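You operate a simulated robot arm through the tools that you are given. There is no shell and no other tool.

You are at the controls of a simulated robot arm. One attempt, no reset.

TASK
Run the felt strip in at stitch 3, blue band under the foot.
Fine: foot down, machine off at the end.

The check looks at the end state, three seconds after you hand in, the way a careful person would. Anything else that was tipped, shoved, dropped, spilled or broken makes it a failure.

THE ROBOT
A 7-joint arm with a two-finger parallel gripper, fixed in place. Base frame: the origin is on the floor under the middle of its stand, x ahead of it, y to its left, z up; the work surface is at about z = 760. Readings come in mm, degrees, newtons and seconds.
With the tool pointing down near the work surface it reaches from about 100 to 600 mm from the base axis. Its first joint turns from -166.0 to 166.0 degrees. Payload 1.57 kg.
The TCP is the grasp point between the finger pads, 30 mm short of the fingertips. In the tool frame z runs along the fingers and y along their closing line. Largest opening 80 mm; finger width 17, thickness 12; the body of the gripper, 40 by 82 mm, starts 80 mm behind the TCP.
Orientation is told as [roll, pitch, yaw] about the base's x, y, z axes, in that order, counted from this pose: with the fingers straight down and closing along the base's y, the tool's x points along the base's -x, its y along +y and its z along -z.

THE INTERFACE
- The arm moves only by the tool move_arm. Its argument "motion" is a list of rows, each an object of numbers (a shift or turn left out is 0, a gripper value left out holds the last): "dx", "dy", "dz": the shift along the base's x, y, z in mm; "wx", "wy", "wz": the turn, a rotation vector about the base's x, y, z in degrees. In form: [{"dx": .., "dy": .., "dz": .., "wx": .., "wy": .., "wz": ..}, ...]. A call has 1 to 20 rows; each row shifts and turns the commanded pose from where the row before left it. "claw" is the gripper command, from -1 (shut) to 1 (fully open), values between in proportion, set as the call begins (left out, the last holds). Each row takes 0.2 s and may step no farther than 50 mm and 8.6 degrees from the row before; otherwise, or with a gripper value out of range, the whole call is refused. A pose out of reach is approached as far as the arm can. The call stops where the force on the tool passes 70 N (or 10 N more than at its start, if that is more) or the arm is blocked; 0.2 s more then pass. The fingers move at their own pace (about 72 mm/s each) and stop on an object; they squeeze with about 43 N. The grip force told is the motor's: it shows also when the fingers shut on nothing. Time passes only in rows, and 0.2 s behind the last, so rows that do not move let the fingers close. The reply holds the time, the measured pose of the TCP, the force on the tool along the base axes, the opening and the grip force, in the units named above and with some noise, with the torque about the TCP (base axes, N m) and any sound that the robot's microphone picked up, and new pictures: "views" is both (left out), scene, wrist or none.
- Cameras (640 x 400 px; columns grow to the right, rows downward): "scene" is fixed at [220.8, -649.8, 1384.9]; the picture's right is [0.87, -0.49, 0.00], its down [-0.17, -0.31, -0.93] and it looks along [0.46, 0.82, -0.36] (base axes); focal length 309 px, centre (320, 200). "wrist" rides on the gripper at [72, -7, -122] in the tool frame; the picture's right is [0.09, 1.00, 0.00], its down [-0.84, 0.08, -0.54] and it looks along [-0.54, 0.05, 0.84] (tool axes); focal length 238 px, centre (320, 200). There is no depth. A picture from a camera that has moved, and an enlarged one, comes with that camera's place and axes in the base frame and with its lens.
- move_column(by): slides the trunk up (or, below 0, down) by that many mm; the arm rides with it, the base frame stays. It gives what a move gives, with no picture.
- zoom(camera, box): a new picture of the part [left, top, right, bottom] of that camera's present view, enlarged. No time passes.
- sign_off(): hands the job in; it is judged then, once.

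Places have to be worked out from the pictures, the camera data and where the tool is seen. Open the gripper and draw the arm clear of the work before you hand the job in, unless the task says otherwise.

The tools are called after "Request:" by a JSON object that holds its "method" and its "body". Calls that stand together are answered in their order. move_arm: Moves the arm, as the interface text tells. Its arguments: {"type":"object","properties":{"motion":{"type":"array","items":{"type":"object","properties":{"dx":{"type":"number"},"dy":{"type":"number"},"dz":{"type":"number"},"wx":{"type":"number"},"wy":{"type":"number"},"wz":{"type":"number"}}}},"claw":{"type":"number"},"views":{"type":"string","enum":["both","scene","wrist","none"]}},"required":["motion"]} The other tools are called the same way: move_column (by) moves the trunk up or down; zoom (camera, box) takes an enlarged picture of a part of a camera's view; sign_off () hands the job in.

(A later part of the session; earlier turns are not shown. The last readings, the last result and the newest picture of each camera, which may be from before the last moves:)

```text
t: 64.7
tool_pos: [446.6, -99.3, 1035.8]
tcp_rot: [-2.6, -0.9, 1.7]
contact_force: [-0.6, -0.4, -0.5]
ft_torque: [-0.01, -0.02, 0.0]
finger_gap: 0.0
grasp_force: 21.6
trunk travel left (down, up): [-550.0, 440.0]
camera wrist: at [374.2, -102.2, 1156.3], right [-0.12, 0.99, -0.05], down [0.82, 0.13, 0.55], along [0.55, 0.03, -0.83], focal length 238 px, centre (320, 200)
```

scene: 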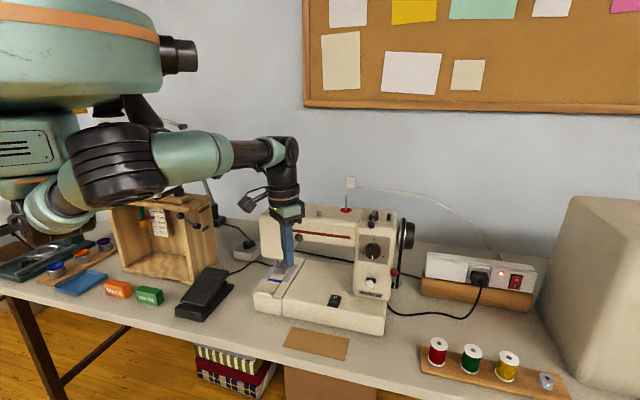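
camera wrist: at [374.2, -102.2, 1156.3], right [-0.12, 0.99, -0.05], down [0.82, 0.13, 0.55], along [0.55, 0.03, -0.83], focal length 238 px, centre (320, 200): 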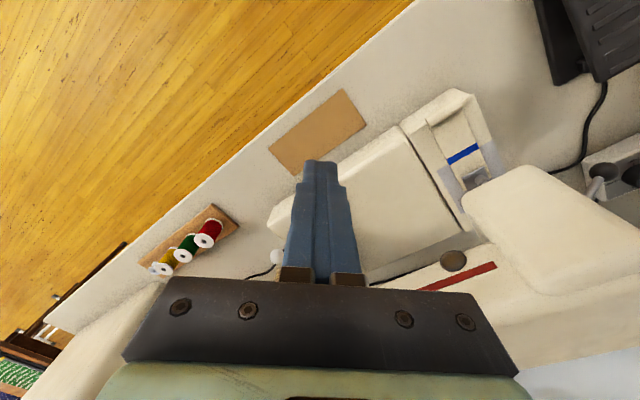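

The tool points down again at (447,-99,1036). I now move out toward the rocker at about (583,-77), descending to a check height.

Request:
{"method": "move_arm", "body": {"motion": [{"dx": 30, "dy": 5, "dz": -15, "wx": 2.6, "wy": 0.9, "wz": -1.7}, {"dx": 35, "dy": 5, "dz": -20}, {"dx": 35, "dy": 5, "dz": -25}, {"dx": 15, "dy": 5, "dz": -25}, {"dx": 0}], "views": "both"}}

Request:
{"method": "zoom", "body": {"camera": "wrist", "box": [240, 100, 440, 260]}}

```text
t: 65.9
tool_pos: [563.1, -78.6, 948.5]
tcp_rot: [0.0, -0.1, 0.2]
contact_force: [-0.5, 0.5, -0.2]
ft_torque: [0.0, 0.01, -0.01]
finger_gap: 0.0
grasp_force: 21.1
trunk travel left (down, up): [-550.0, 440.0]
camera wrist: at [491.5, -85.7, 1070.9], right [-0.1, 1.0, 0.0], down [0.84, 0.08, 0.54], along [0.54, 0.05, -0.84], focal length 238 px, centre (320, 200)
```

scene: 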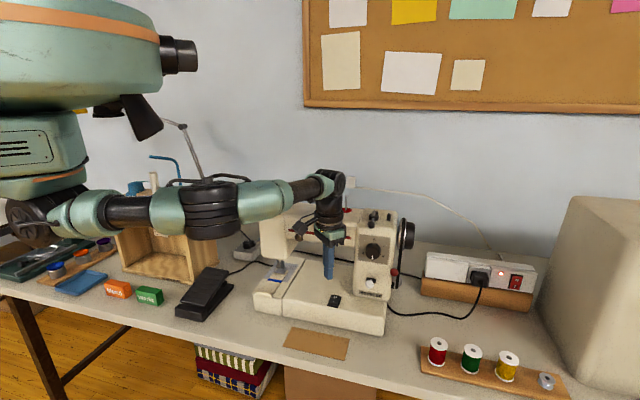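
wrist: 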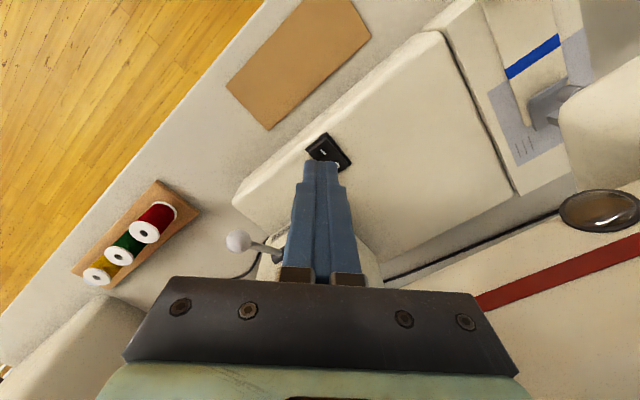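

```text
2.50 times, centred on (340, 180) of wrist
camera zoom: at [491.5, -85.7, 1070.9], right [-0.1, 1.0, 0.0], down [0.84, 0.08, 0.54], along [0.54, 0.05, -0.84], focal length 596 px, centre (270, 250)
```

zoom: 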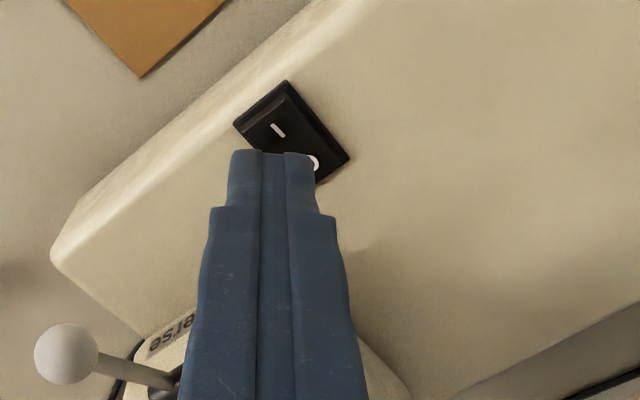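

The rocker is clear: I label ≈ (583,-75,834), O ≈ (599,-57,830). I place the closed fingertips over the outer I end at (580,-77) and step down until it flips.

Request:
{"method": "move_arm", "body": {"motion": [{"dx": 17, "dy": 2, "dz": 0}, {"dz": -35}, {"dz": -33}, {"dx": 0}], "views": "both"}}

Request:
{"method": "zoom", "body": {"camera": "wrist", "box": [250, 110, 390, 220]}}

Request:
{"method": "zoom", "body": {"camera": "scene", "box": [305, 270, 365, 325]}}

```text
t: 66.9
tool_pos: [579.1, -77.7, 881.0]
tcp_rot: [-0.1, -0.2, 0.1]
contact_force: [0.4, -0.8, 0.2]
ft_torque: [0.01, -0.01, -0.02]
finger_gap: 0.1
grasp_force: 21.2
trunk travel left (down, up): [-550.0, 440.0]
camera wrist: at [508.9, -84.4, 1003.0], right [-0.09, 1.0, 0.0], down [0.84, 0.08, 0.54], along [0.54, 0.05, -0.84], focal length 238 px, centre (320, 200)
```

scene: 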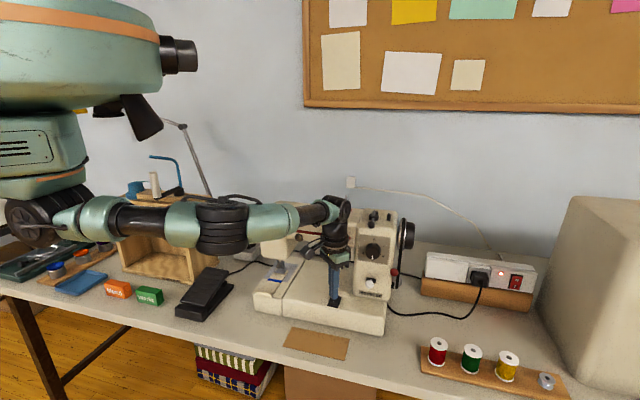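
wrist: 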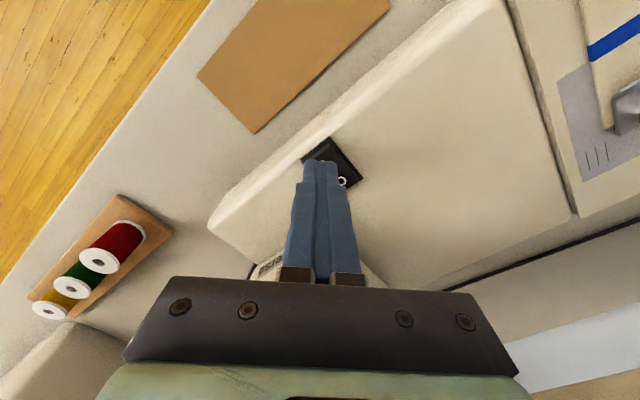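

```text
3.64 times, centred on (320, 165) of wrist
camera zoom: at [508.9, -84.4, 1003.0], right [-0.09, 1.0, 0.0], down [0.84, 0.08, 0.54], along [0.54, 0.05, -0.84], focal length 867 px, centre (320, 327)
```

zoom: 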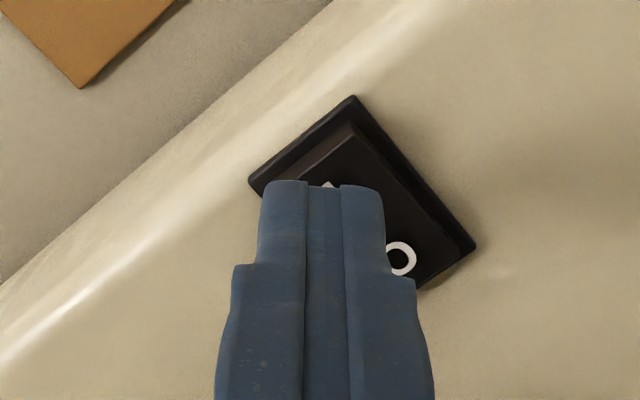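

```text
7.27 times, centred on (335, 298) of scene
camera zoom: at [220.8, -649.8, 1384.9], right [0.87, -0.49, 0.0], down [-0.17, -0.31, -0.93], along [0.46, 0.82, -0.36], focal length 2245 px, centre (211, -509)
```

zoom: 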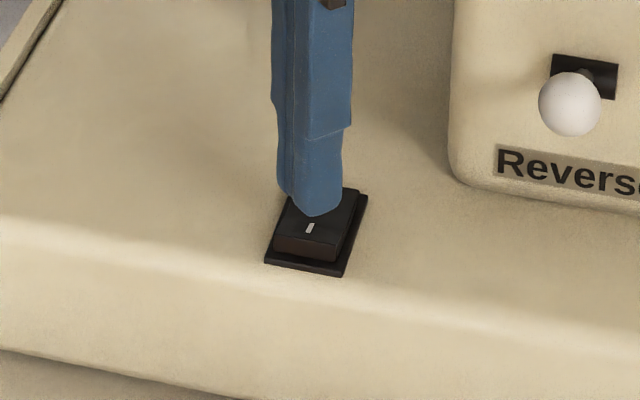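

The tip would land right at the I end's edge; I shift 3 mm inward and step down onto it.

Request:
{"method": "move_arm", "body": {"motion": [{"dx": 2.1, "dy": 2.1, "dz": -8}, {"dz": -4}, {"dz": -2}, {"dz": -2}, {"dx": 0}], "views": "scene"}}

Request:
{"method": "zoom", "body": {"camera": "scene", "box": [305, 270, 365, 325]}}

```text
t: 68.1
tool_pos: [581.9, -75.7, 865.2]
tcp_rot: [-0.1, -0.1, 0.1]
contact_force: [-0.2, -0.6, 0.9]
ft_torque: [-0.02, 0.02, 0.0]
finger_gap: 0.1
grasp_force: 21.2
trunk travel left (down, up): [-550.0, 440.0]
```

scene: 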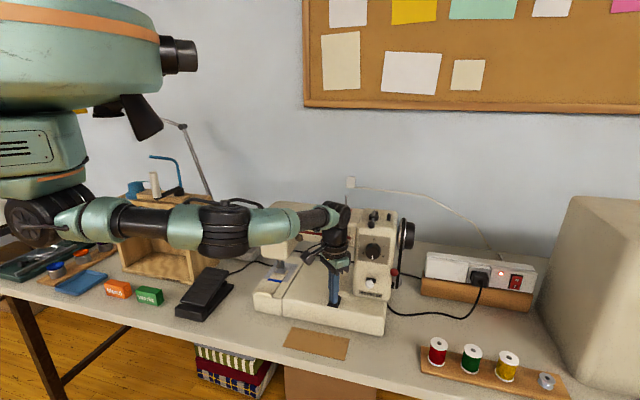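

```text
7.27 times, centred on (335, 298) of scene
camera zoom: at [220.8, -649.8, 1384.9], right [0.87, -0.49, 0.0], down [-0.17, -0.31, -0.93], along [0.46, 0.82, -0.36], focal length 2245 px, centre (211, -509)
```

zoom: 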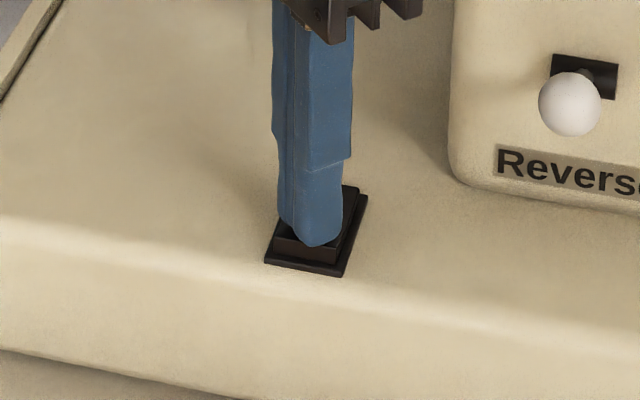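

Just about touching at z=865. I press on in 1.5 mm steps.

Request:
{"method": "move_arm", "body": {"motion": [{"dz": -1.5}, {"dz": -1.5}, {"dz": -1.5}, {"dx": 0}], "views": "scene"}}

Request:
{"method": "zoom", "body": {"camera": "scene", "box": [305, 270, 365, 325]}}

```text
t: 69.1
tool_pos: [581.3, -76.1, 863.5]
tcp_rot: [-0.1, -0.4, 0.0]
contact_force: [-2.8, -1.6, 17.1]
ft_torque: [0.12, -0.08, 0.0]
finger_gap: 0.1
grasp_force: 21.4
trunk travel left (down, up): [-550.0, 440.0]
```

scene: 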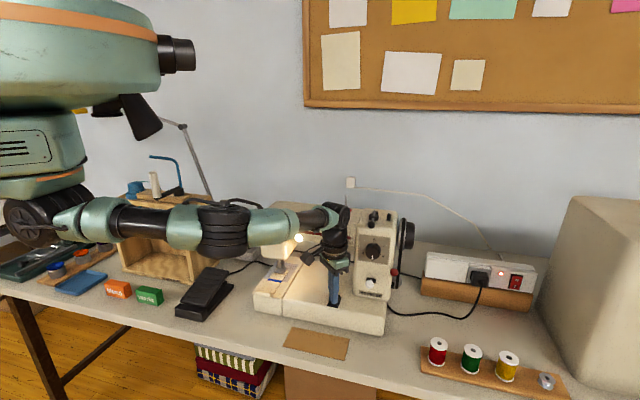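

```text
7.27 times, centred on (335, 298) of scene
camera zoom: at [220.8, -649.8, 1384.9], right [0.87, -0.49, 0.0], down [-0.17, -0.31, -0.93], along [0.46, 0.82, -0.36], focal length 2245 px, centre (211, -509)
```

zoom: 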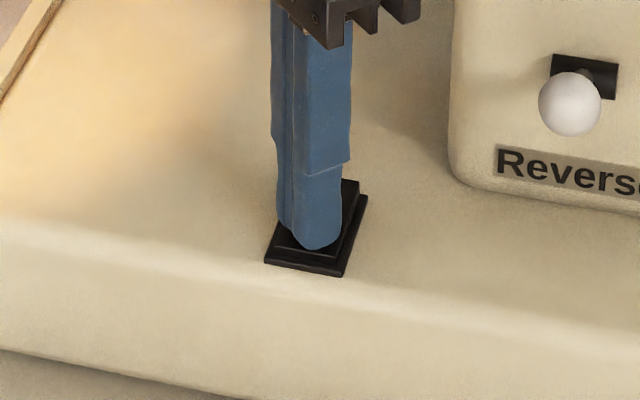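

The machine lamp has come on: the switch is now at I. I lift off and check.

Request:
{"method": "move_arm", "body": {"motion": [{"dz": 15}, {"dz": 40}, {"dz": 40}, {"dx": 0}], "views": "both"}}

Request:
{"method": "zoom", "body": {"camera": "scene", "box": [240, 225, 365, 325]}}

```text
t: 70.1
tool_pos: [581.8, -77.3, 957.2]
tcp_rot: [0.0, -0.1, 0.0]
contact_force: [-0.3, -0.2, -0.4]
ft_torque: [0.02, 0.01, -0.02]
finger_gap: 0.0
grasp_force: 21.5
trunk travel left (down, up): [-550.0, 440.0]
camera wrist: at [510.4, -83.2, 1078.2], right [-0.09, 1.0, 0.0], down [0.84, 0.08, 0.54], along [0.54, 0.05, -0.84], focal length 238 px, centre (320, 200)
```

scene: 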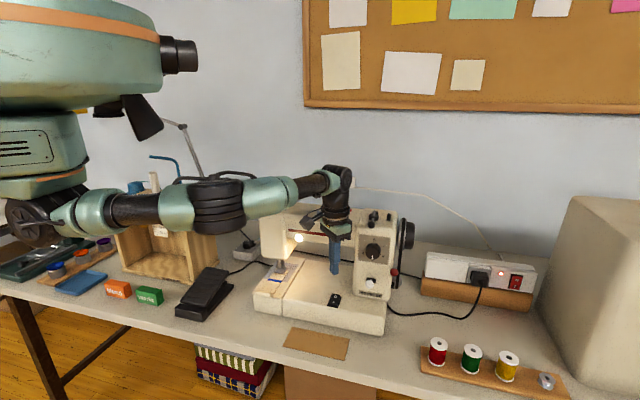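
wrist: 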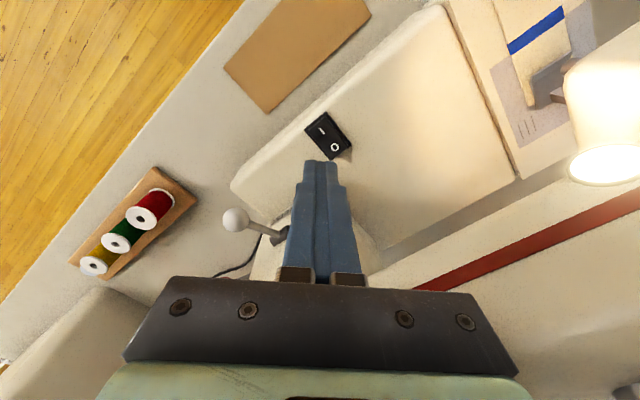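

```text
4.00 times, centred on (302, 275) of scene
camera zoom: at [220.8, -649.8, 1384.9], right [0.87, -0.49, 0.0], down [-0.17, -0.31, -0.93], along [0.46, 0.82, -0.36], focal length 1235 px, centre (390, -100)
```

zoom: 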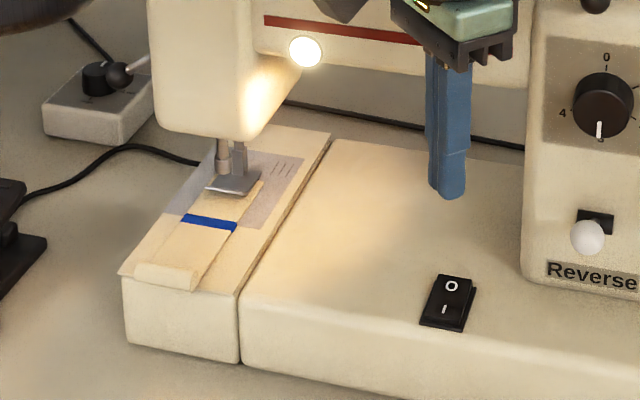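

The switch is at I and the lamp is lit; nothing runs yet. Now to the pedal: I rise, travel back around the front of the machine and look at the pedal from above.

Request:
{"method": "move_arm", "body": {"motion": [{"dz": 45}, {"dz": 45}, {"dz": 40}, {"dx": -38, "dy": 5}, {"dx": -38, "dy": 5}, {"dx": -38, "dy": 5}, {"dx": -38, "dy": 10}, {"dx": -35, "dy": 35}, {"dx": -35, "dy": 40}, {"dx": -30, "dy": 40}, {"dx": -20, "dy": 40}, {"dx": -10, "dy": 40}, {"dx": 0}], "views": "both"}}

```text
refused: row 9 steps farther than a row can; nothing moved
```

The call was refused for a too-long step; I resend with shorter steps.

Request:
{"method": "move_arm", "body": {"motion": [{"dz": 45}, {"dz": 45}, {"dz": 40}, {"dx": -38, "dy": 5}, {"dx": -38, "dy": 5}, {"dx": -38, "dy": 5}, {"dx": -38, "dy": 10}, {"dx": -33, "dy": 33}, {"dx": -30, "dy": 38}, {"dx": -28, "dy": 38}, {"dx": -20, "dy": 40}, {"dx": -10, "dy": 40}, {"dx": 0}], "views": "both"}}

Request:
{"method": "zoom", "body": {"camera": "scene", "box": [165, 250, 250, 330]}}

Request:
{"method": "zoom", "body": {"camera": "scene", "box": [240, 245, 315, 310]}}

```text
t: 72.9
tool_pos: [308.4, 139.7, 1086.2]
tcp_rot: [0.0, 0.0, 0.1]
contact_force: [-0.3, -0.6, 0.9]
ft_torque: [-0.02, 0.0, 0.01]
finger_gap: 0.0
grasp_force: 21.2
trunk travel left (down, up): [-550.0, 440.0]
camera wrist: at [237.8, 132.2, 1208.8], right [-0.09, 1.0, 0.0], down [0.84, 0.08, 0.54], along [0.54, 0.05, -0.84], focal length 238 px, centre (320, 200)
```

scene: 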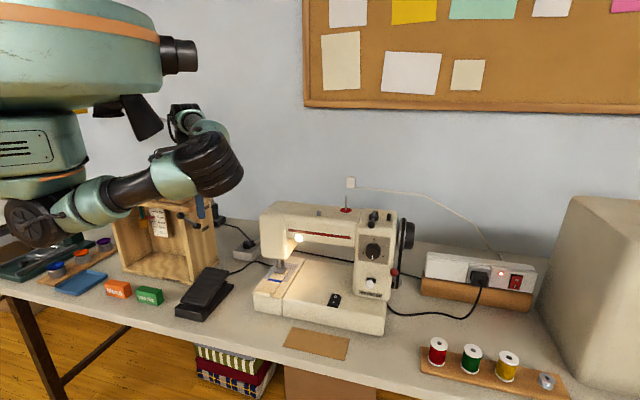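
wrist: 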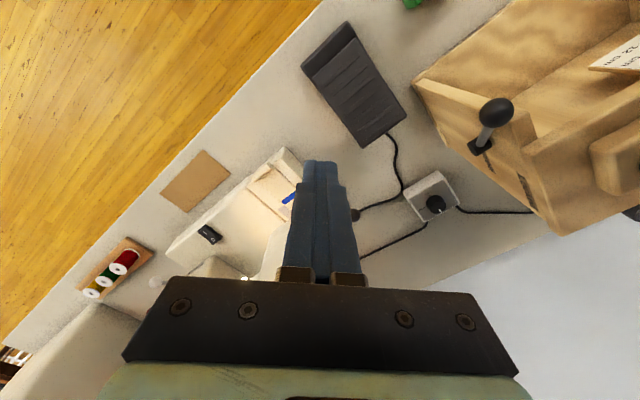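

```text
5.00 times, centred on (208, 290) of scene
camera zoom: at [220.8, -649.8, 1384.9], right [0.87, -0.49, 0.0], down [-0.17, -0.31, -0.93], along [0.46, 0.82, -0.36], focal length 1543 px, centre (882, -250)
```

zoom: 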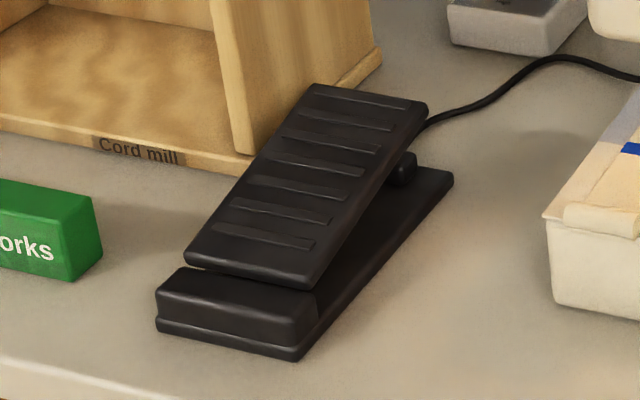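

```text
6.15 times, centred on (278, 278) of scene
camera zoom: at [220.8, -649.8, 1384.9], right [0.87, -0.49, 0.0], down [-0.17, -0.31, -0.93], along [0.46, 0.82, -0.36], focal length 1900 px, centre (582, -277)
```

zoom: 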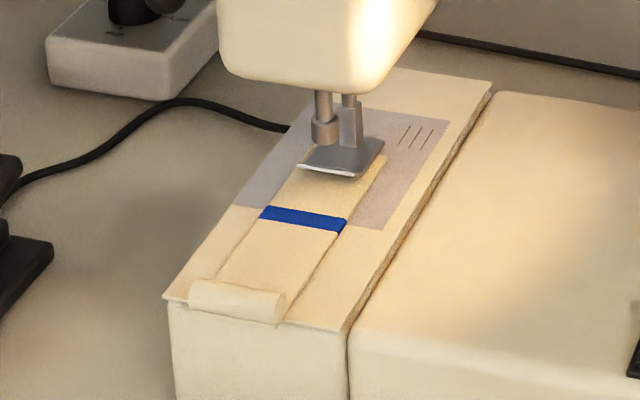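

The pedal is hinged at its front (heel block) with the raised toe end at the back. I zoom the wrist view to locate the tread precisely.

Request:
{"method": "zoom", "body": {"camera": "wrist", "box": [280, 0, 440, 160]}}

```text
2.50 times, centred on (360, 80) of wrist
camera zoom: at [237.8, 132.2, 1208.8], right [-0.09, 1.0, 0.0], down [0.84, 0.08, 0.54], along [0.54, 0.05, -0.84], focal length 596 px, centre (220, 500)
```

zoom: 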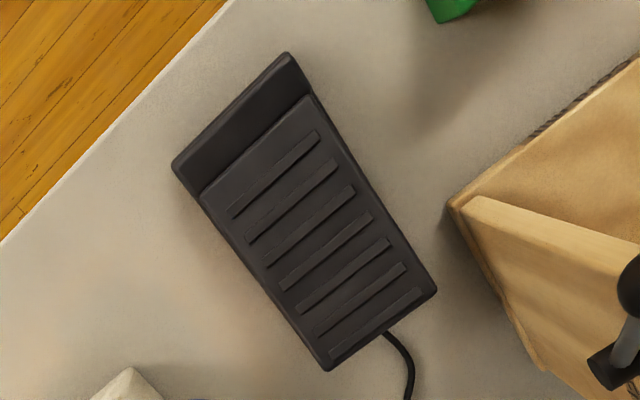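

Tread's raised back edge runs from (376,219) to (318,277) at z≈820. To stay away from the box's lever ball (≈(267,257,1032)) I'll press near the right rear of the tread, (356,222), with the gripper turned 45° so the camera is on the far side. I move there and descend to a check height.

Request:
{"method": "move_arm", "body": {"motion": [{"dx": 8, "dy": 13.7, "wz": 7.5}, {"dx": 8, "dy": 13.7, "wz": 7.5}, {"dx": 8, "dy": 13.7, "wz": 7.5}, {"dx": 8, "dy": 13.7, "wz": 7.5}, {"dx": 8, "dy": 13.7, "wz": 7.5}, {"dx": 8, "dy": 13.7, "wz": 7.5}, {"dz": -40}, {"dz": -40}, {"dz": -40}, {"dx": 0}], "views": "both"}}

Request:
{"method": "zoom", "body": {"camera": "scene", "box": [150, 180, 270, 330]}}

```text
t: 75.1
tool_pos: [354.9, 221.8, 967.0]
tcp_rot: [0.0, -0.1, 45.1]
contact_force: [0.1, -0.7, 0.1]
ft_torque: [0.03, -0.01, 0.02]
finger_gap: 0.0
grasp_force: 21.2
trunk travel left (down, up): [-550.0, 440.0]
camera wrist: at [310.4, 167.1, 1088.0], right [-0.77, 0.64, 0.0], down [0.53, 0.65, 0.54], along [0.35, 0.42, -0.84], focal length 238 px, centre (320, 200)
```

scene: 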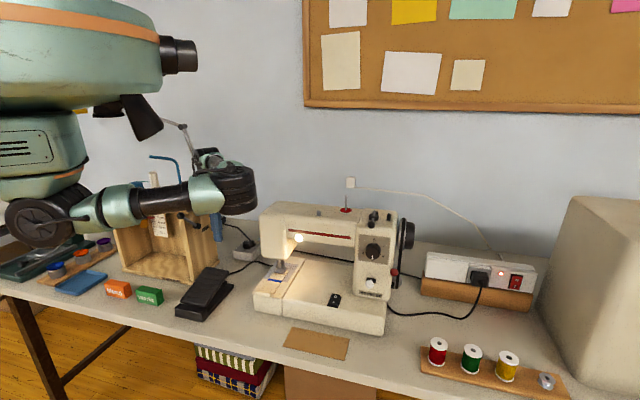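
wrist: 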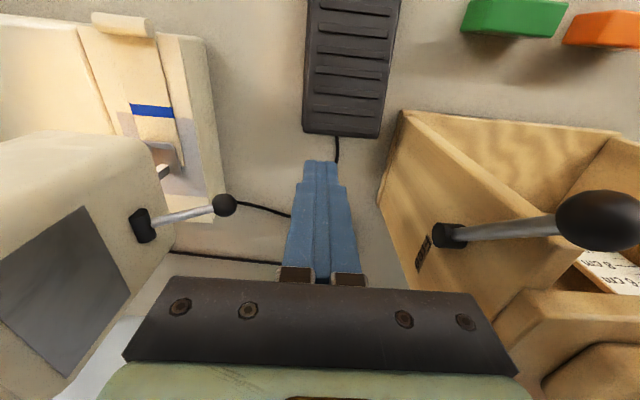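

```text
2.67 times, centred on (210, 255) of scene
camera zoom: at [220.8, -649.8, 1384.9], right [0.87, -0.49, 0.0], down [-0.17, -0.31, -0.93], along [0.46, 0.82, -0.36], focal length 823 px, centre (613, 53)
```

zoom: 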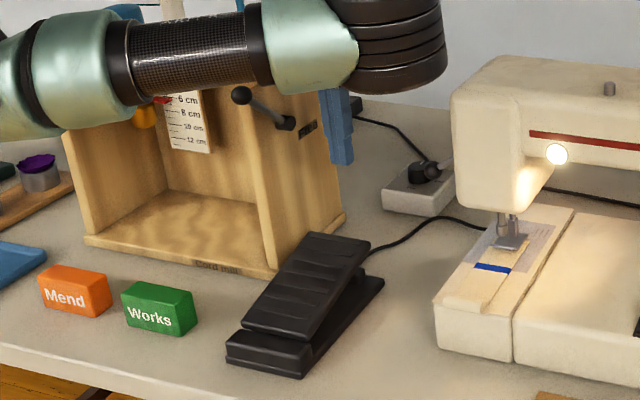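

The forearm would come close to the box's lever ball if I went straight down, so I lean the gripper 25° (wrist toward the machine side) before descending; tip target (352,218) on the tread.

Request:
{"method": "move_arm", "body": {"motion": [{"dx": 1.5, "dy": -3.3, "wx": 4.4, "wy": 4.4}, {"dx": 1.5, "dy": -3.3, "wx": 4.4, "wy": 4.4}, {"dx": 1.5, "dy": -3.3, "wx": 4.4, "wy": 4.4}, {"dx": 1.5, "dy": -3.3, "wx": 4.4, "wy": 4.4}, {"dz": -35}, {"dz": -30}, {"dx": 0}], "views": "both"}}

Request:
{"method": "zoom", "body": {"camera": "scene", "box": [150, 180, 270, 330]}}

```text
t: 76.7
tool_pos: [364.3, 206.5, 900.4]
tcp_rot: [25.0, -0.1, 45.2]
contact_force: [-0.1, 0.3, -0.8]
ft_torque: [0.05, -0.01, -0.01]
finger_gap: 0.2
grasp_force: 21.2
trunk travel left (down, up): [-550.0, 440.0]
camera wrist: at [354.7, 115.6, 1008.6], right [-0.71, 0.57, 0.42], down [0.7, 0.48, 0.53], along [0.1, 0.67, -0.74], focal length 238 px, centre (320, 200)
```

scene: 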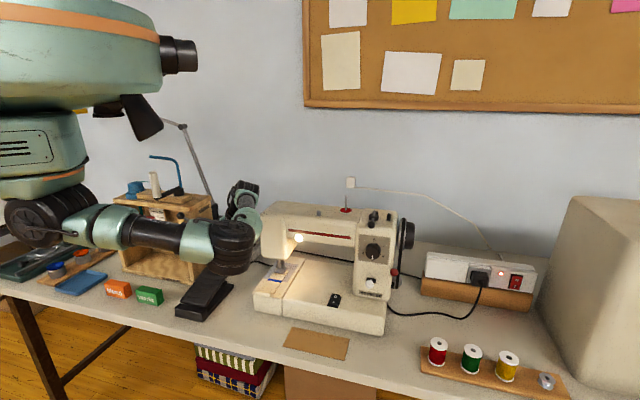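
wrist: 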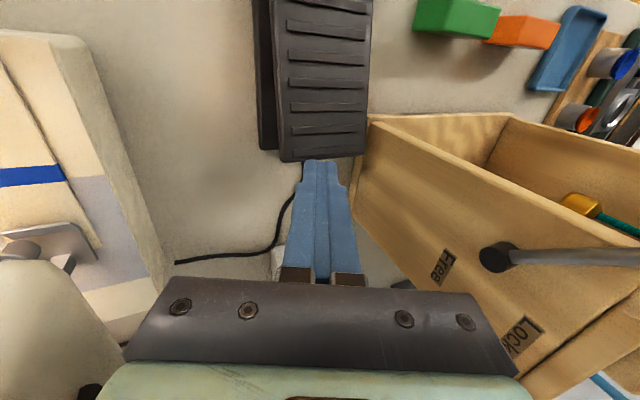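

```text
2.67 times, centred on (210, 255) of scene
camera zoom: at [220.8, -649.8, 1384.9], right [0.87, -0.49, 0.0], down [-0.17, -0.31, -0.93], along [0.46, 0.82, -0.36], focal length 823 px, centre (613, 53)
```

zoom: 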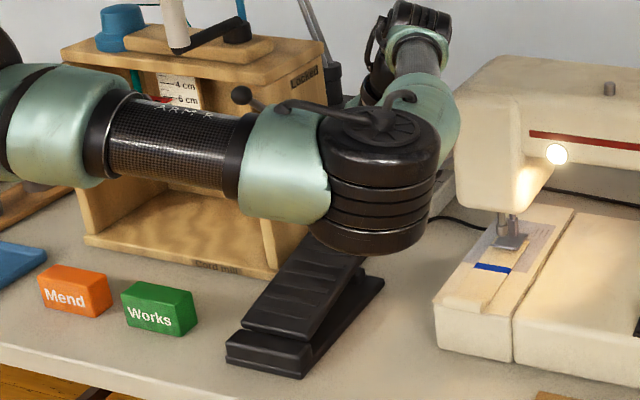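

The lean makes an arm joint hang low over the pedal front, which I don't want. I undo the lean while rising, then raise the trunk so the arm reaches down from above instead.

Request:
{"method": "move_arm", "body": {"motion": [{"dz": 35}, {"dz": 35}, {"dz": 10, "dx": -1.5, "dy": 3.3, "wx": -4.4, "wy": -4.4}, {"dx": -1.5, "dy": 3.3, "wx": -4.4, "wy": -4.4}, {"dx": -1.5, "dy": 3.3, "wx": -4.4, "wy": -4.4}, {"dx": -1.5, "dy": 3.3, "wx": -4.4, "wy": -4.4}, {"dx": 0}], "views": "scene"}}

Request:
{"method": "move_column", "body": {"by": 200}}

```text
t: 78.3
tool_pos: [356.5, 220.3, 982.1]
tcp_rot: [-0.1, -0.2, 45.1]
contact_force: [0.5, -0.5, 0.3]
ft_torque: [0.0, 0.0, 0.01]
finger_gap: 0.2
grasp_force: 22.0
trunk travel left (down, up): [-550.0, 440.0]
```

scene: 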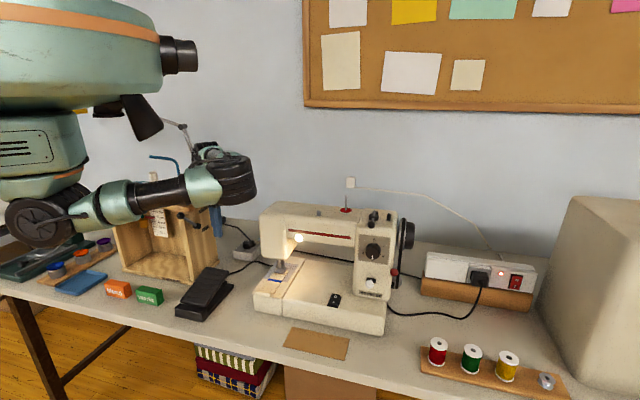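

```text
t: 80.5
tool_pos: [357.1, 220.1, 1181.9]
tcp_rot: [0.0, -0.1, 45.2]
contact_force: [-0.5, 0.4, -0.7]
ft_torque: [0.01, -0.03, 0.04]
finger_gap: 0.1
grasp_force: 21.2
trunk travel left (down, up): [-750.0, 240.0]
```

With the trunk 200 mm higher, I lower the TCP with the arm to about z=950 and look at the posture.

Request:
{"method": "move_arm", "body": {"motion": [{"dz": -40}, {"dz": -40}, {"dz": -40}, {"dz": -40}, {"dz": -40}, {"dx": 0}], "views": "both"}}

Request:
{"method": "zoom", "body": {"camera": "scene", "box": [150, 180, 270, 330]}}

```text
t: 81.9
tool_pos: [355.2, 219.8, 980.0]
tcp_rot: [0.0, -0.1, 45.2]
contact_force: [-0.9, -0.9, 1.0]
ft_torque: [0.0, 0.02, -0.01]
finger_gap: 0.0
grasp_force: 21.5
trunk travel left (down, up): [-750.0, 240.0]
camera wrist: at [310.7, 163.5, 1102.7], right [-0.77, 0.64, 0.0], down [0.53, 0.65, 0.54], along [0.35, 0.42, -0.84], focal length 238 px, centre (320, 200)
```

scene: 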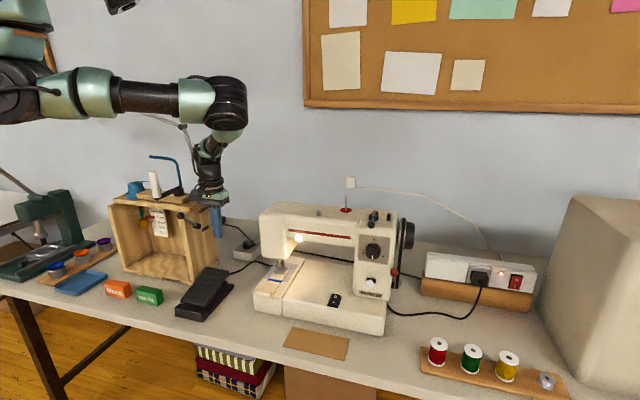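
wrist: 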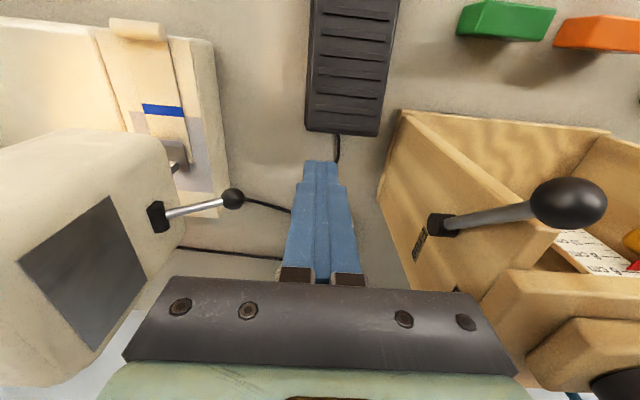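

```text
2.67 times, centred on (210, 255) of scene
camera zoom: at [220.8, -649.8, 1384.9], right [0.87, -0.49, 0.0], down [-0.17, -0.31, -0.93], along [0.46, 0.82, -0.36], focal length 823 px, centre (613, 53)
```

zoom: 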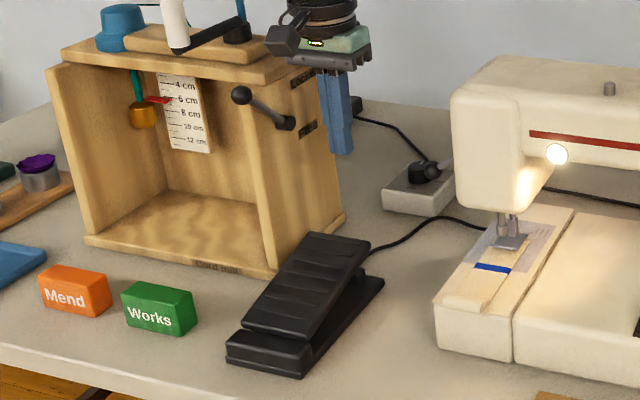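

The arm now reaches down from above, well clear of the box. I descend to just above the tread (tips at z≈828).

Request:
{"method": "move_arm", "body": {"motion": [{"dz": -40}, {"dz": -40}, {"dz": -35}, {"dz": -6}, {"dx": 0}], "views": "both"}}

Request:
{"method": "zoom", "body": {"camera": "scene", "box": [150, 180, 270, 330]}}

Request:
{"method": "zoom", "body": {"camera": "scene", "box": [240, 245, 315, 310]}}

```text
t: 83.1
tool_pos: [356.0, 221.4, 860.4]
tcp_rot: [0.0, 0.0, 45.0]
contact_force: [1.2, 1.6, 2.2]
ft_torque: [0.03, -0.05, 0.04]
finger_gap: 0.1
grasp_force: 20.9
trunk travel left (down, up): [-750.0, 240.0]
camera wrist: at [311.2, 165.3, 982.7], right [-0.77, 0.64, 0.0], down [0.53, 0.65, 0.54], along [0.35, 0.42, -0.84], focal length 238 px, centre (320, 200)
```

scene: 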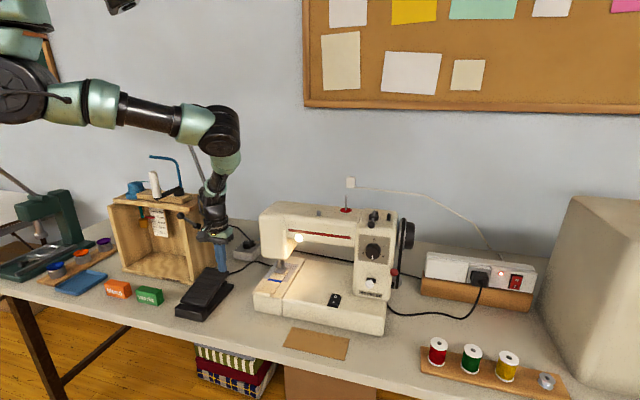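
wrist: 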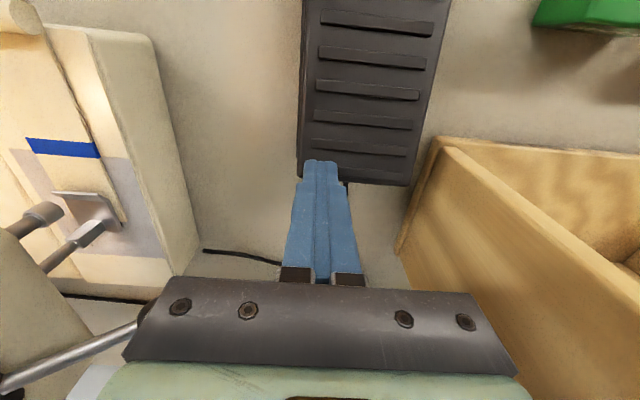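

```text
2.67 times, centred on (210, 255) of scene
camera zoom: at [220.8, -649.8, 1384.9], right [0.87, -0.49, 0.0], down [-0.17, -0.31, -0.93], along [0.46, 0.82, -0.36], focal length 823 px, centre (613, 53)
```

zoom: 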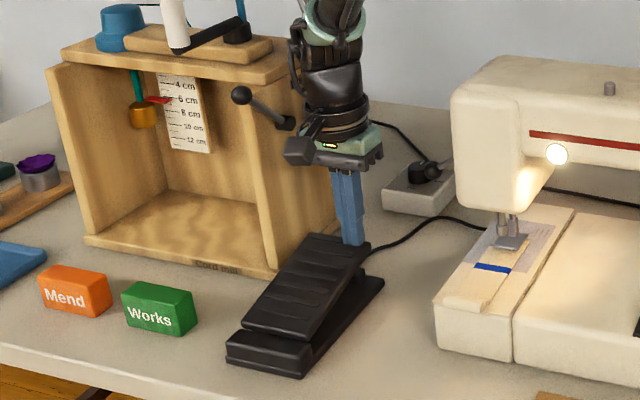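

```text
6.15 times, centred on (278, 278) of scene
camera zoom: at [220.8, -649.8, 1384.9], right [0.87, -0.49, 0.0], down [-0.17, -0.31, -0.93], along [0.46, 0.82, -0.36], focal length 1900 px, centre (582, -277)
```

zoom: 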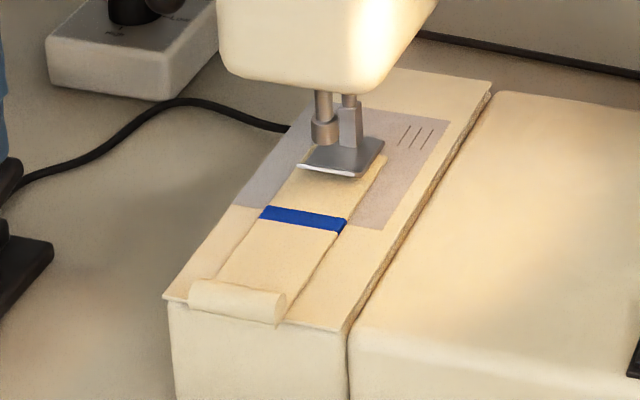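

The fingertip is at the tread's rear right, just at contact. I begin pressing in small steps, checking the strip after each.

Request:
{"method": "move_arm", "body": {"motion": [{"dz": -3}], "views": "scene"}}

Request:
{"method": "zoom", "body": {"camera": "scene", "box": [240, 245, 315, 310]}}

```text
t: 83.5
tool_pos: [356.7, 220.8, 856.5]
tcp_rot: [0.0, -0.1, 45.1]
contact_force: [1.4, 1.6, 2.8]
ft_torque: [0.03, -0.06, -0.03]
finger_gap: 0.0
grasp_force: 21.5
trunk travel left (down, up): [-750.0, 240.0]
```

scene: 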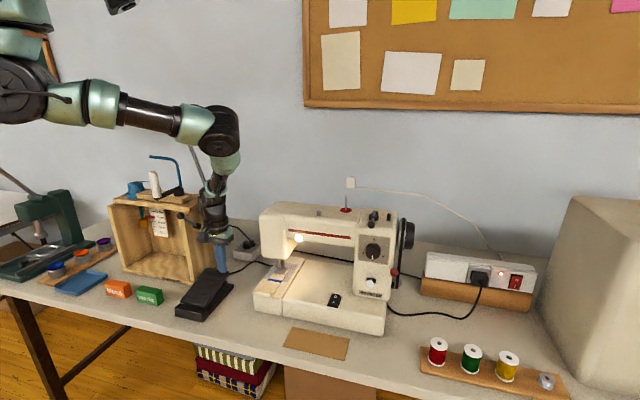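

```text
6.15 times, centred on (278, 278) of scene
camera zoom: at [220.8, -649.8, 1384.9], right [0.87, -0.49, 0.0], down [-0.17, -0.31, -0.93], along [0.46, 0.82, -0.36], focal length 1900 px, centre (582, -277)
```

zoom: 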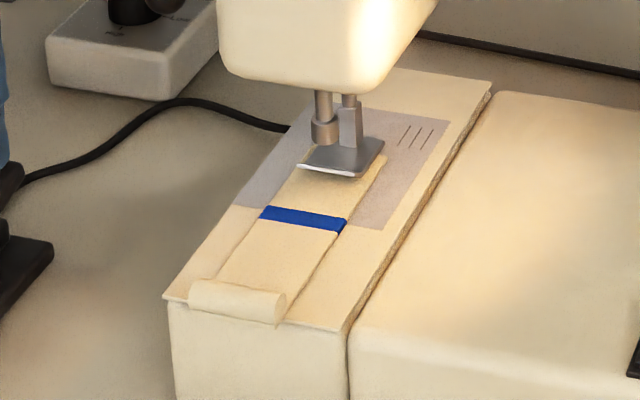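

Light spring contact, no feed yet. I press 3 mm further.

Request:
{"method": "move_arm", "body": {"motion": [{"dz": -3}], "views": "scene"}}

Request:
{"method": "zoom", "body": {"camera": "scene", "box": [240, 245, 315, 310]}}

```text
t: 83.9
tool_pos: [356.0, 219.9, 854.5]
tcp_rot: [0.0, -0.1, 45.1]
contact_force: [1.9, 1.6, 2.6]
ft_torque: [0.03, -0.01, -0.01]
finger_gap: 0.0
grasp_force: 20.9
trunk travel left (down, up): [-750.0, 240.0]
```

scene: 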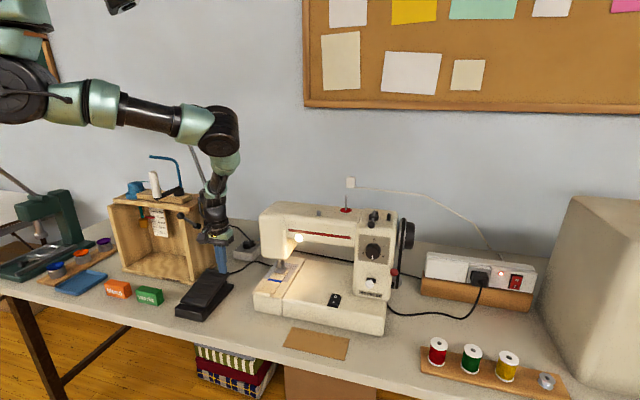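

```text
6.15 times, centred on (278, 278) of scene
camera zoom: at [220.8, -649.8, 1384.9], right [0.87, -0.49, 0.0], down [-0.17, -0.31, -0.93], along [0.46, 0.82, -0.36], focal length 1900 px, centre (582, -277)
```

zoom: 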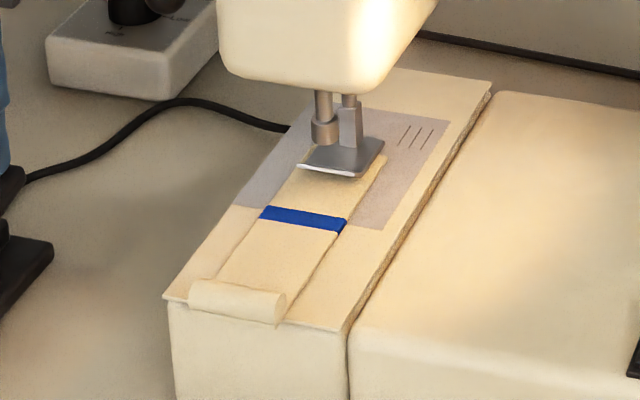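

Still only ~3 N and no feed. Pressing 4 mm further.

Request:
{"method": "move_arm", "body": {"motion": [{"dz": -4}], "views": "scene"}}

Request:
{"method": "zoom", "body": {"camera": "scene", "box": [170, 240, 315, 330]}}

```text
t: 84.3
tool_pos: [355.2, 221.3, 851.7]
tcp_rot: [-0.1, -0.1, 45.2]
contact_force: [0.8, 2.0, 4.0]
ft_torque: [0.09, -0.06, -0.02]
finger_gap: 0.1
grasp_force: 21.3
trunk travel left (down, up): [-750.0, 240.0]
```

scene: 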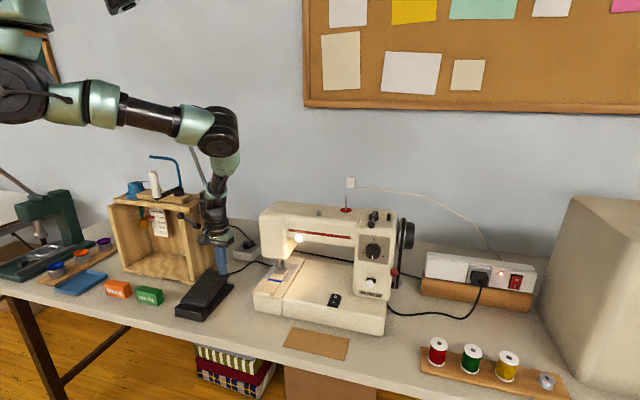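

```text
4.41 times, centred on (242, 285) of scene
camera zoom: at [220.8, -649.8, 1384.9], right [0.87, -0.49, 0.0], down [-0.17, -0.31, -0.93], along [0.46, 0.82, -0.36], focal length 1362 px, centre (662, -175)
```

zoom: 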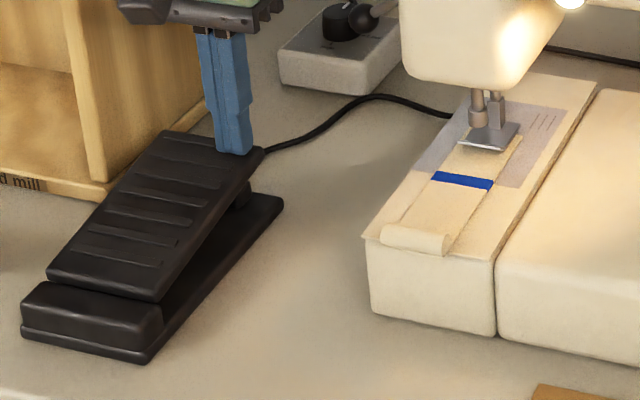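

The tread is following the finger down with ~4 N. I continue 4 mm at a time.

Request:
{"method": "move_arm", "body": {"motion": [{"dz": -4}], "views": "scene"}}

Request:
{"method": "zoom", "body": {"camera": "scene", "box": [170, 240, 315, 330]}}

```text
t: 84.7
tool_pos: [357.2, 220.0, 847.5]
tcp_rot: [0.0, 0.0, 45.0]
contact_force: [1.7, 2.7, 4.6]
ft_torque: [0.06, -0.04, 0.04]
finger_gap: 0.0
grasp_force: 21.4
trunk travel left (down, up): [-750.0, 240.0]
heard: click
```

scene: 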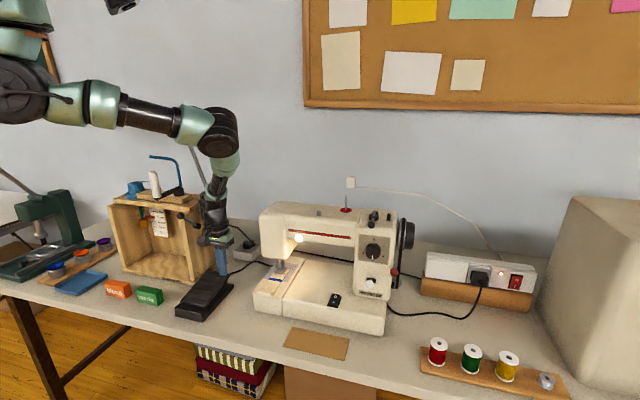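

```text
4.41 times, centred on (242, 285) of scene
camera zoom: at [220.8, -649.8, 1384.9], right [0.87, -0.49, 0.0], down [-0.17, -0.31, -0.93], along [0.46, 0.82, -0.36], focal length 1362 px, centre (662, -175)
```

zoom: 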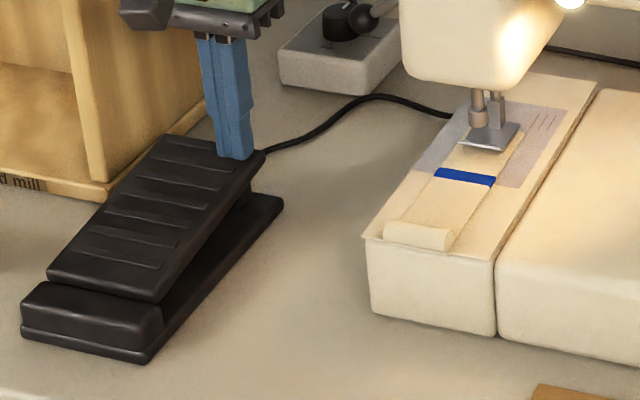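

A click, and the strip has started to move slightly: the motor runs. I hold the pedal for one short row to gauge the feed speed.

Request:
{"method": "move_arm", "body": {"motion": [{"dx": 0}], "views": "scene"}}

Request:
{"method": "zoom", "body": {"camera": "scene", "box": [240, 245, 315, 310]}}

```text
t: 85.1
tool_pos: [355.5, 219.7, 847.8]
tcp_rot: [0.1, -0.1, 45.1]
contact_force: [0.7, 2.0, 3.6]
ft_torque: [0.11, -0.08, 0.01]
finger_gap: 0.0
grasp_force: 21.5
trunk travel left (down, up): [-750.0, 240.0]
```

scene: 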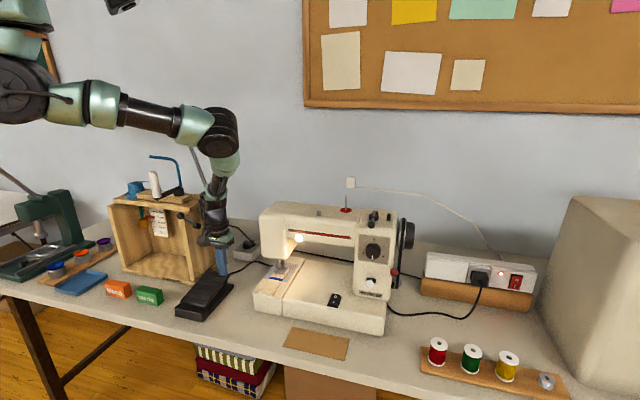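

```text
6.15 times, centred on (278, 278) of scene
camera zoom: at [220.8, -649.8, 1384.9], right [0.87, -0.49, 0.0], down [-0.17, -0.31, -0.93], along [0.46, 0.82, -0.36], focal length 1900 px, centre (582, -277)
```

zoom: 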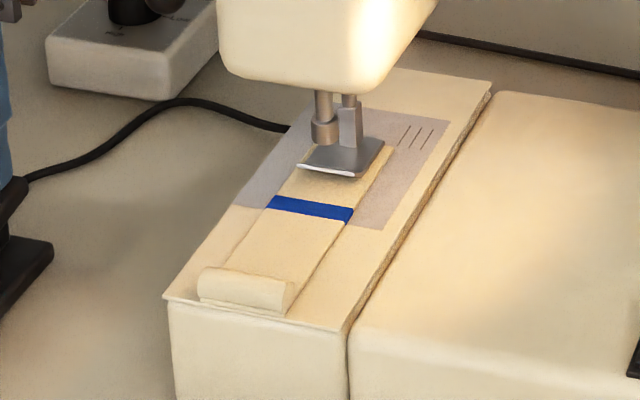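

The felt is feeding at roughly 12 mm/s. About 44 mm remain, so I hold for 1.4 s more and re-check.

Request:
{"method": "move_arm", "body": {"motion": [{"dx": 0}, {"dx": 0}, {"dx": 0}, {"dx": 0}, {"dx": 0}, {"dx": 0}], "views": "scene"}}

Request:
{"method": "zoom", "body": {"camera": "scene", "box": [240, 245, 315, 310]}}

```text
t: 86.5
tool_pos: [356.1, 220.0, 847.7]
tcp_rot: [-0.1, -0.2, 45.1]
contact_force: [1.6, 0.9, 3.4]
ft_torque: [0.05, -0.06, -0.01]
finger_gap: 0.0
grasp_force: 21.4
trunk travel left (down, up): [-750.0, 240.0]
```

scene: 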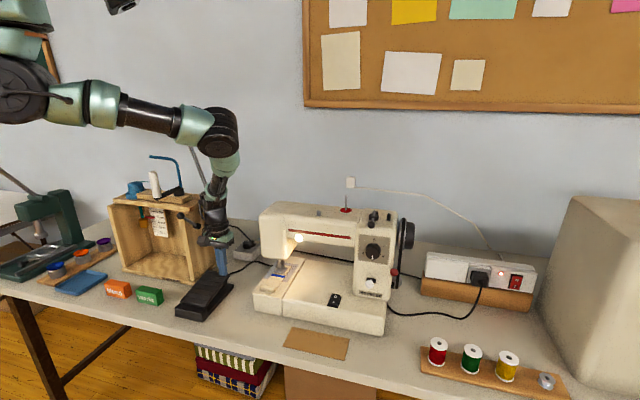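

```text
6.15 times, centred on (278, 278) of scene
camera zoom: at [220.8, -649.8, 1384.9], right [0.87, -0.49, 0.0], down [-0.17, -0.31, -0.93], along [0.46, 0.82, -0.36], focal length 1900 px, centre (582, -277)
```

zoom: 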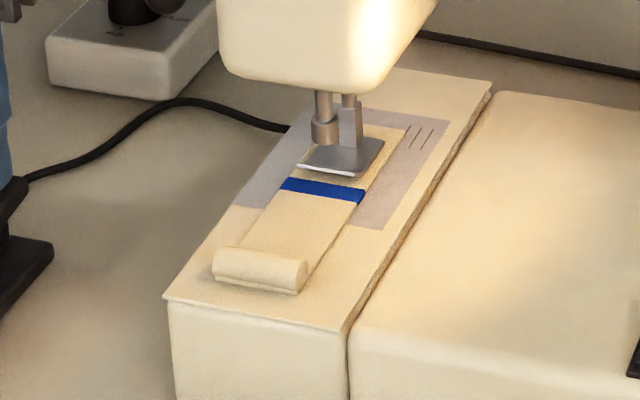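

About 15 mm fed; roughly 29 mm remain to bring the band under the middle of the foot. I hold for 2 s more.

Request:
{"method": "move_arm", "body": {"motion": [{"dx": 0}, {"dx": 0}, {"dx": 0}, {"dx": 0}, {"dx": 0}, {"dx": 0}, {"dx": 0}, {"dx": 0}, {"dx": 0}], "views": "scene"}}

Request:
{"method": "zoom", "body": {"camera": "scene", "box": [240, 245, 315, 310]}}

Request:
{"method": "zoom", "body": {"camera": "scene", "box": [265, 250, 310, 280]}}

```text
t: 88.5
tool_pos: [354.7, 221.2, 848.1]
tcp_rot: [0.0, 0.0, 45.1]
contact_force: [1.7, -0.3, 3.6]
ft_torque: [0.03, -0.05, -0.01]
finger_gap: 0.1
grasp_force: 21.0
trunk travel left (down, up): [-750.0, 240.0]
```

scene: 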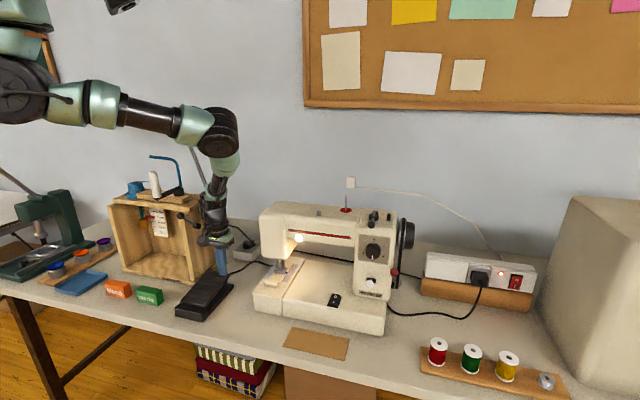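

```text
6.15 times, centred on (278, 278) of scene
camera zoom: at [220.8, -649.8, 1384.9], right [0.87, -0.49, 0.0], down [-0.17, -0.31, -0.93], along [0.46, 0.82, -0.36], focal length 1900 px, centre (582, -277)
```

zoom: 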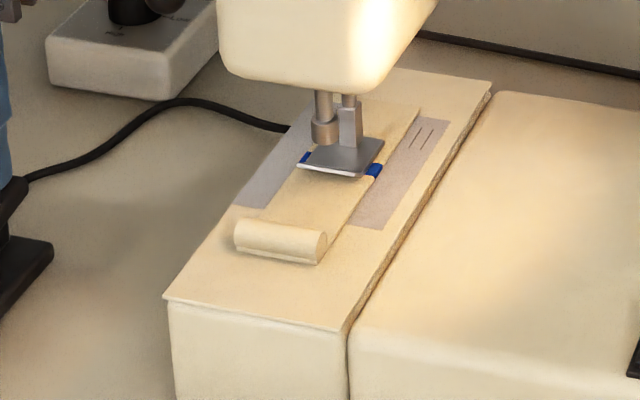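

```text
13.33 times, centred on (288, 265) of scene
camera zoom: at [220.8, -649.8, 1384.9], right [0.87, -0.49, 0.0], down [-0.17, -0.31, -0.93], along [0.46, 0.82, -0.36], focal length 4116 px, centre (753, -667)
```

zoom: 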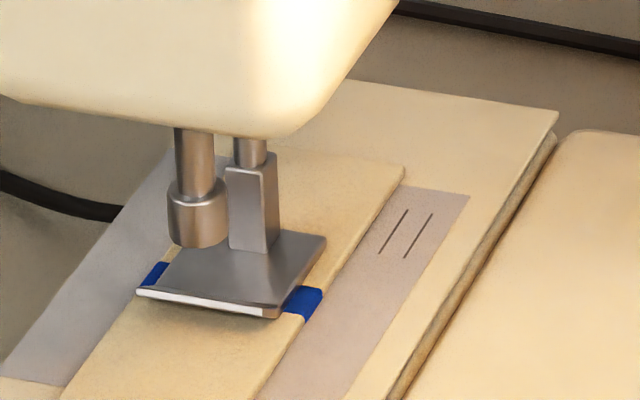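

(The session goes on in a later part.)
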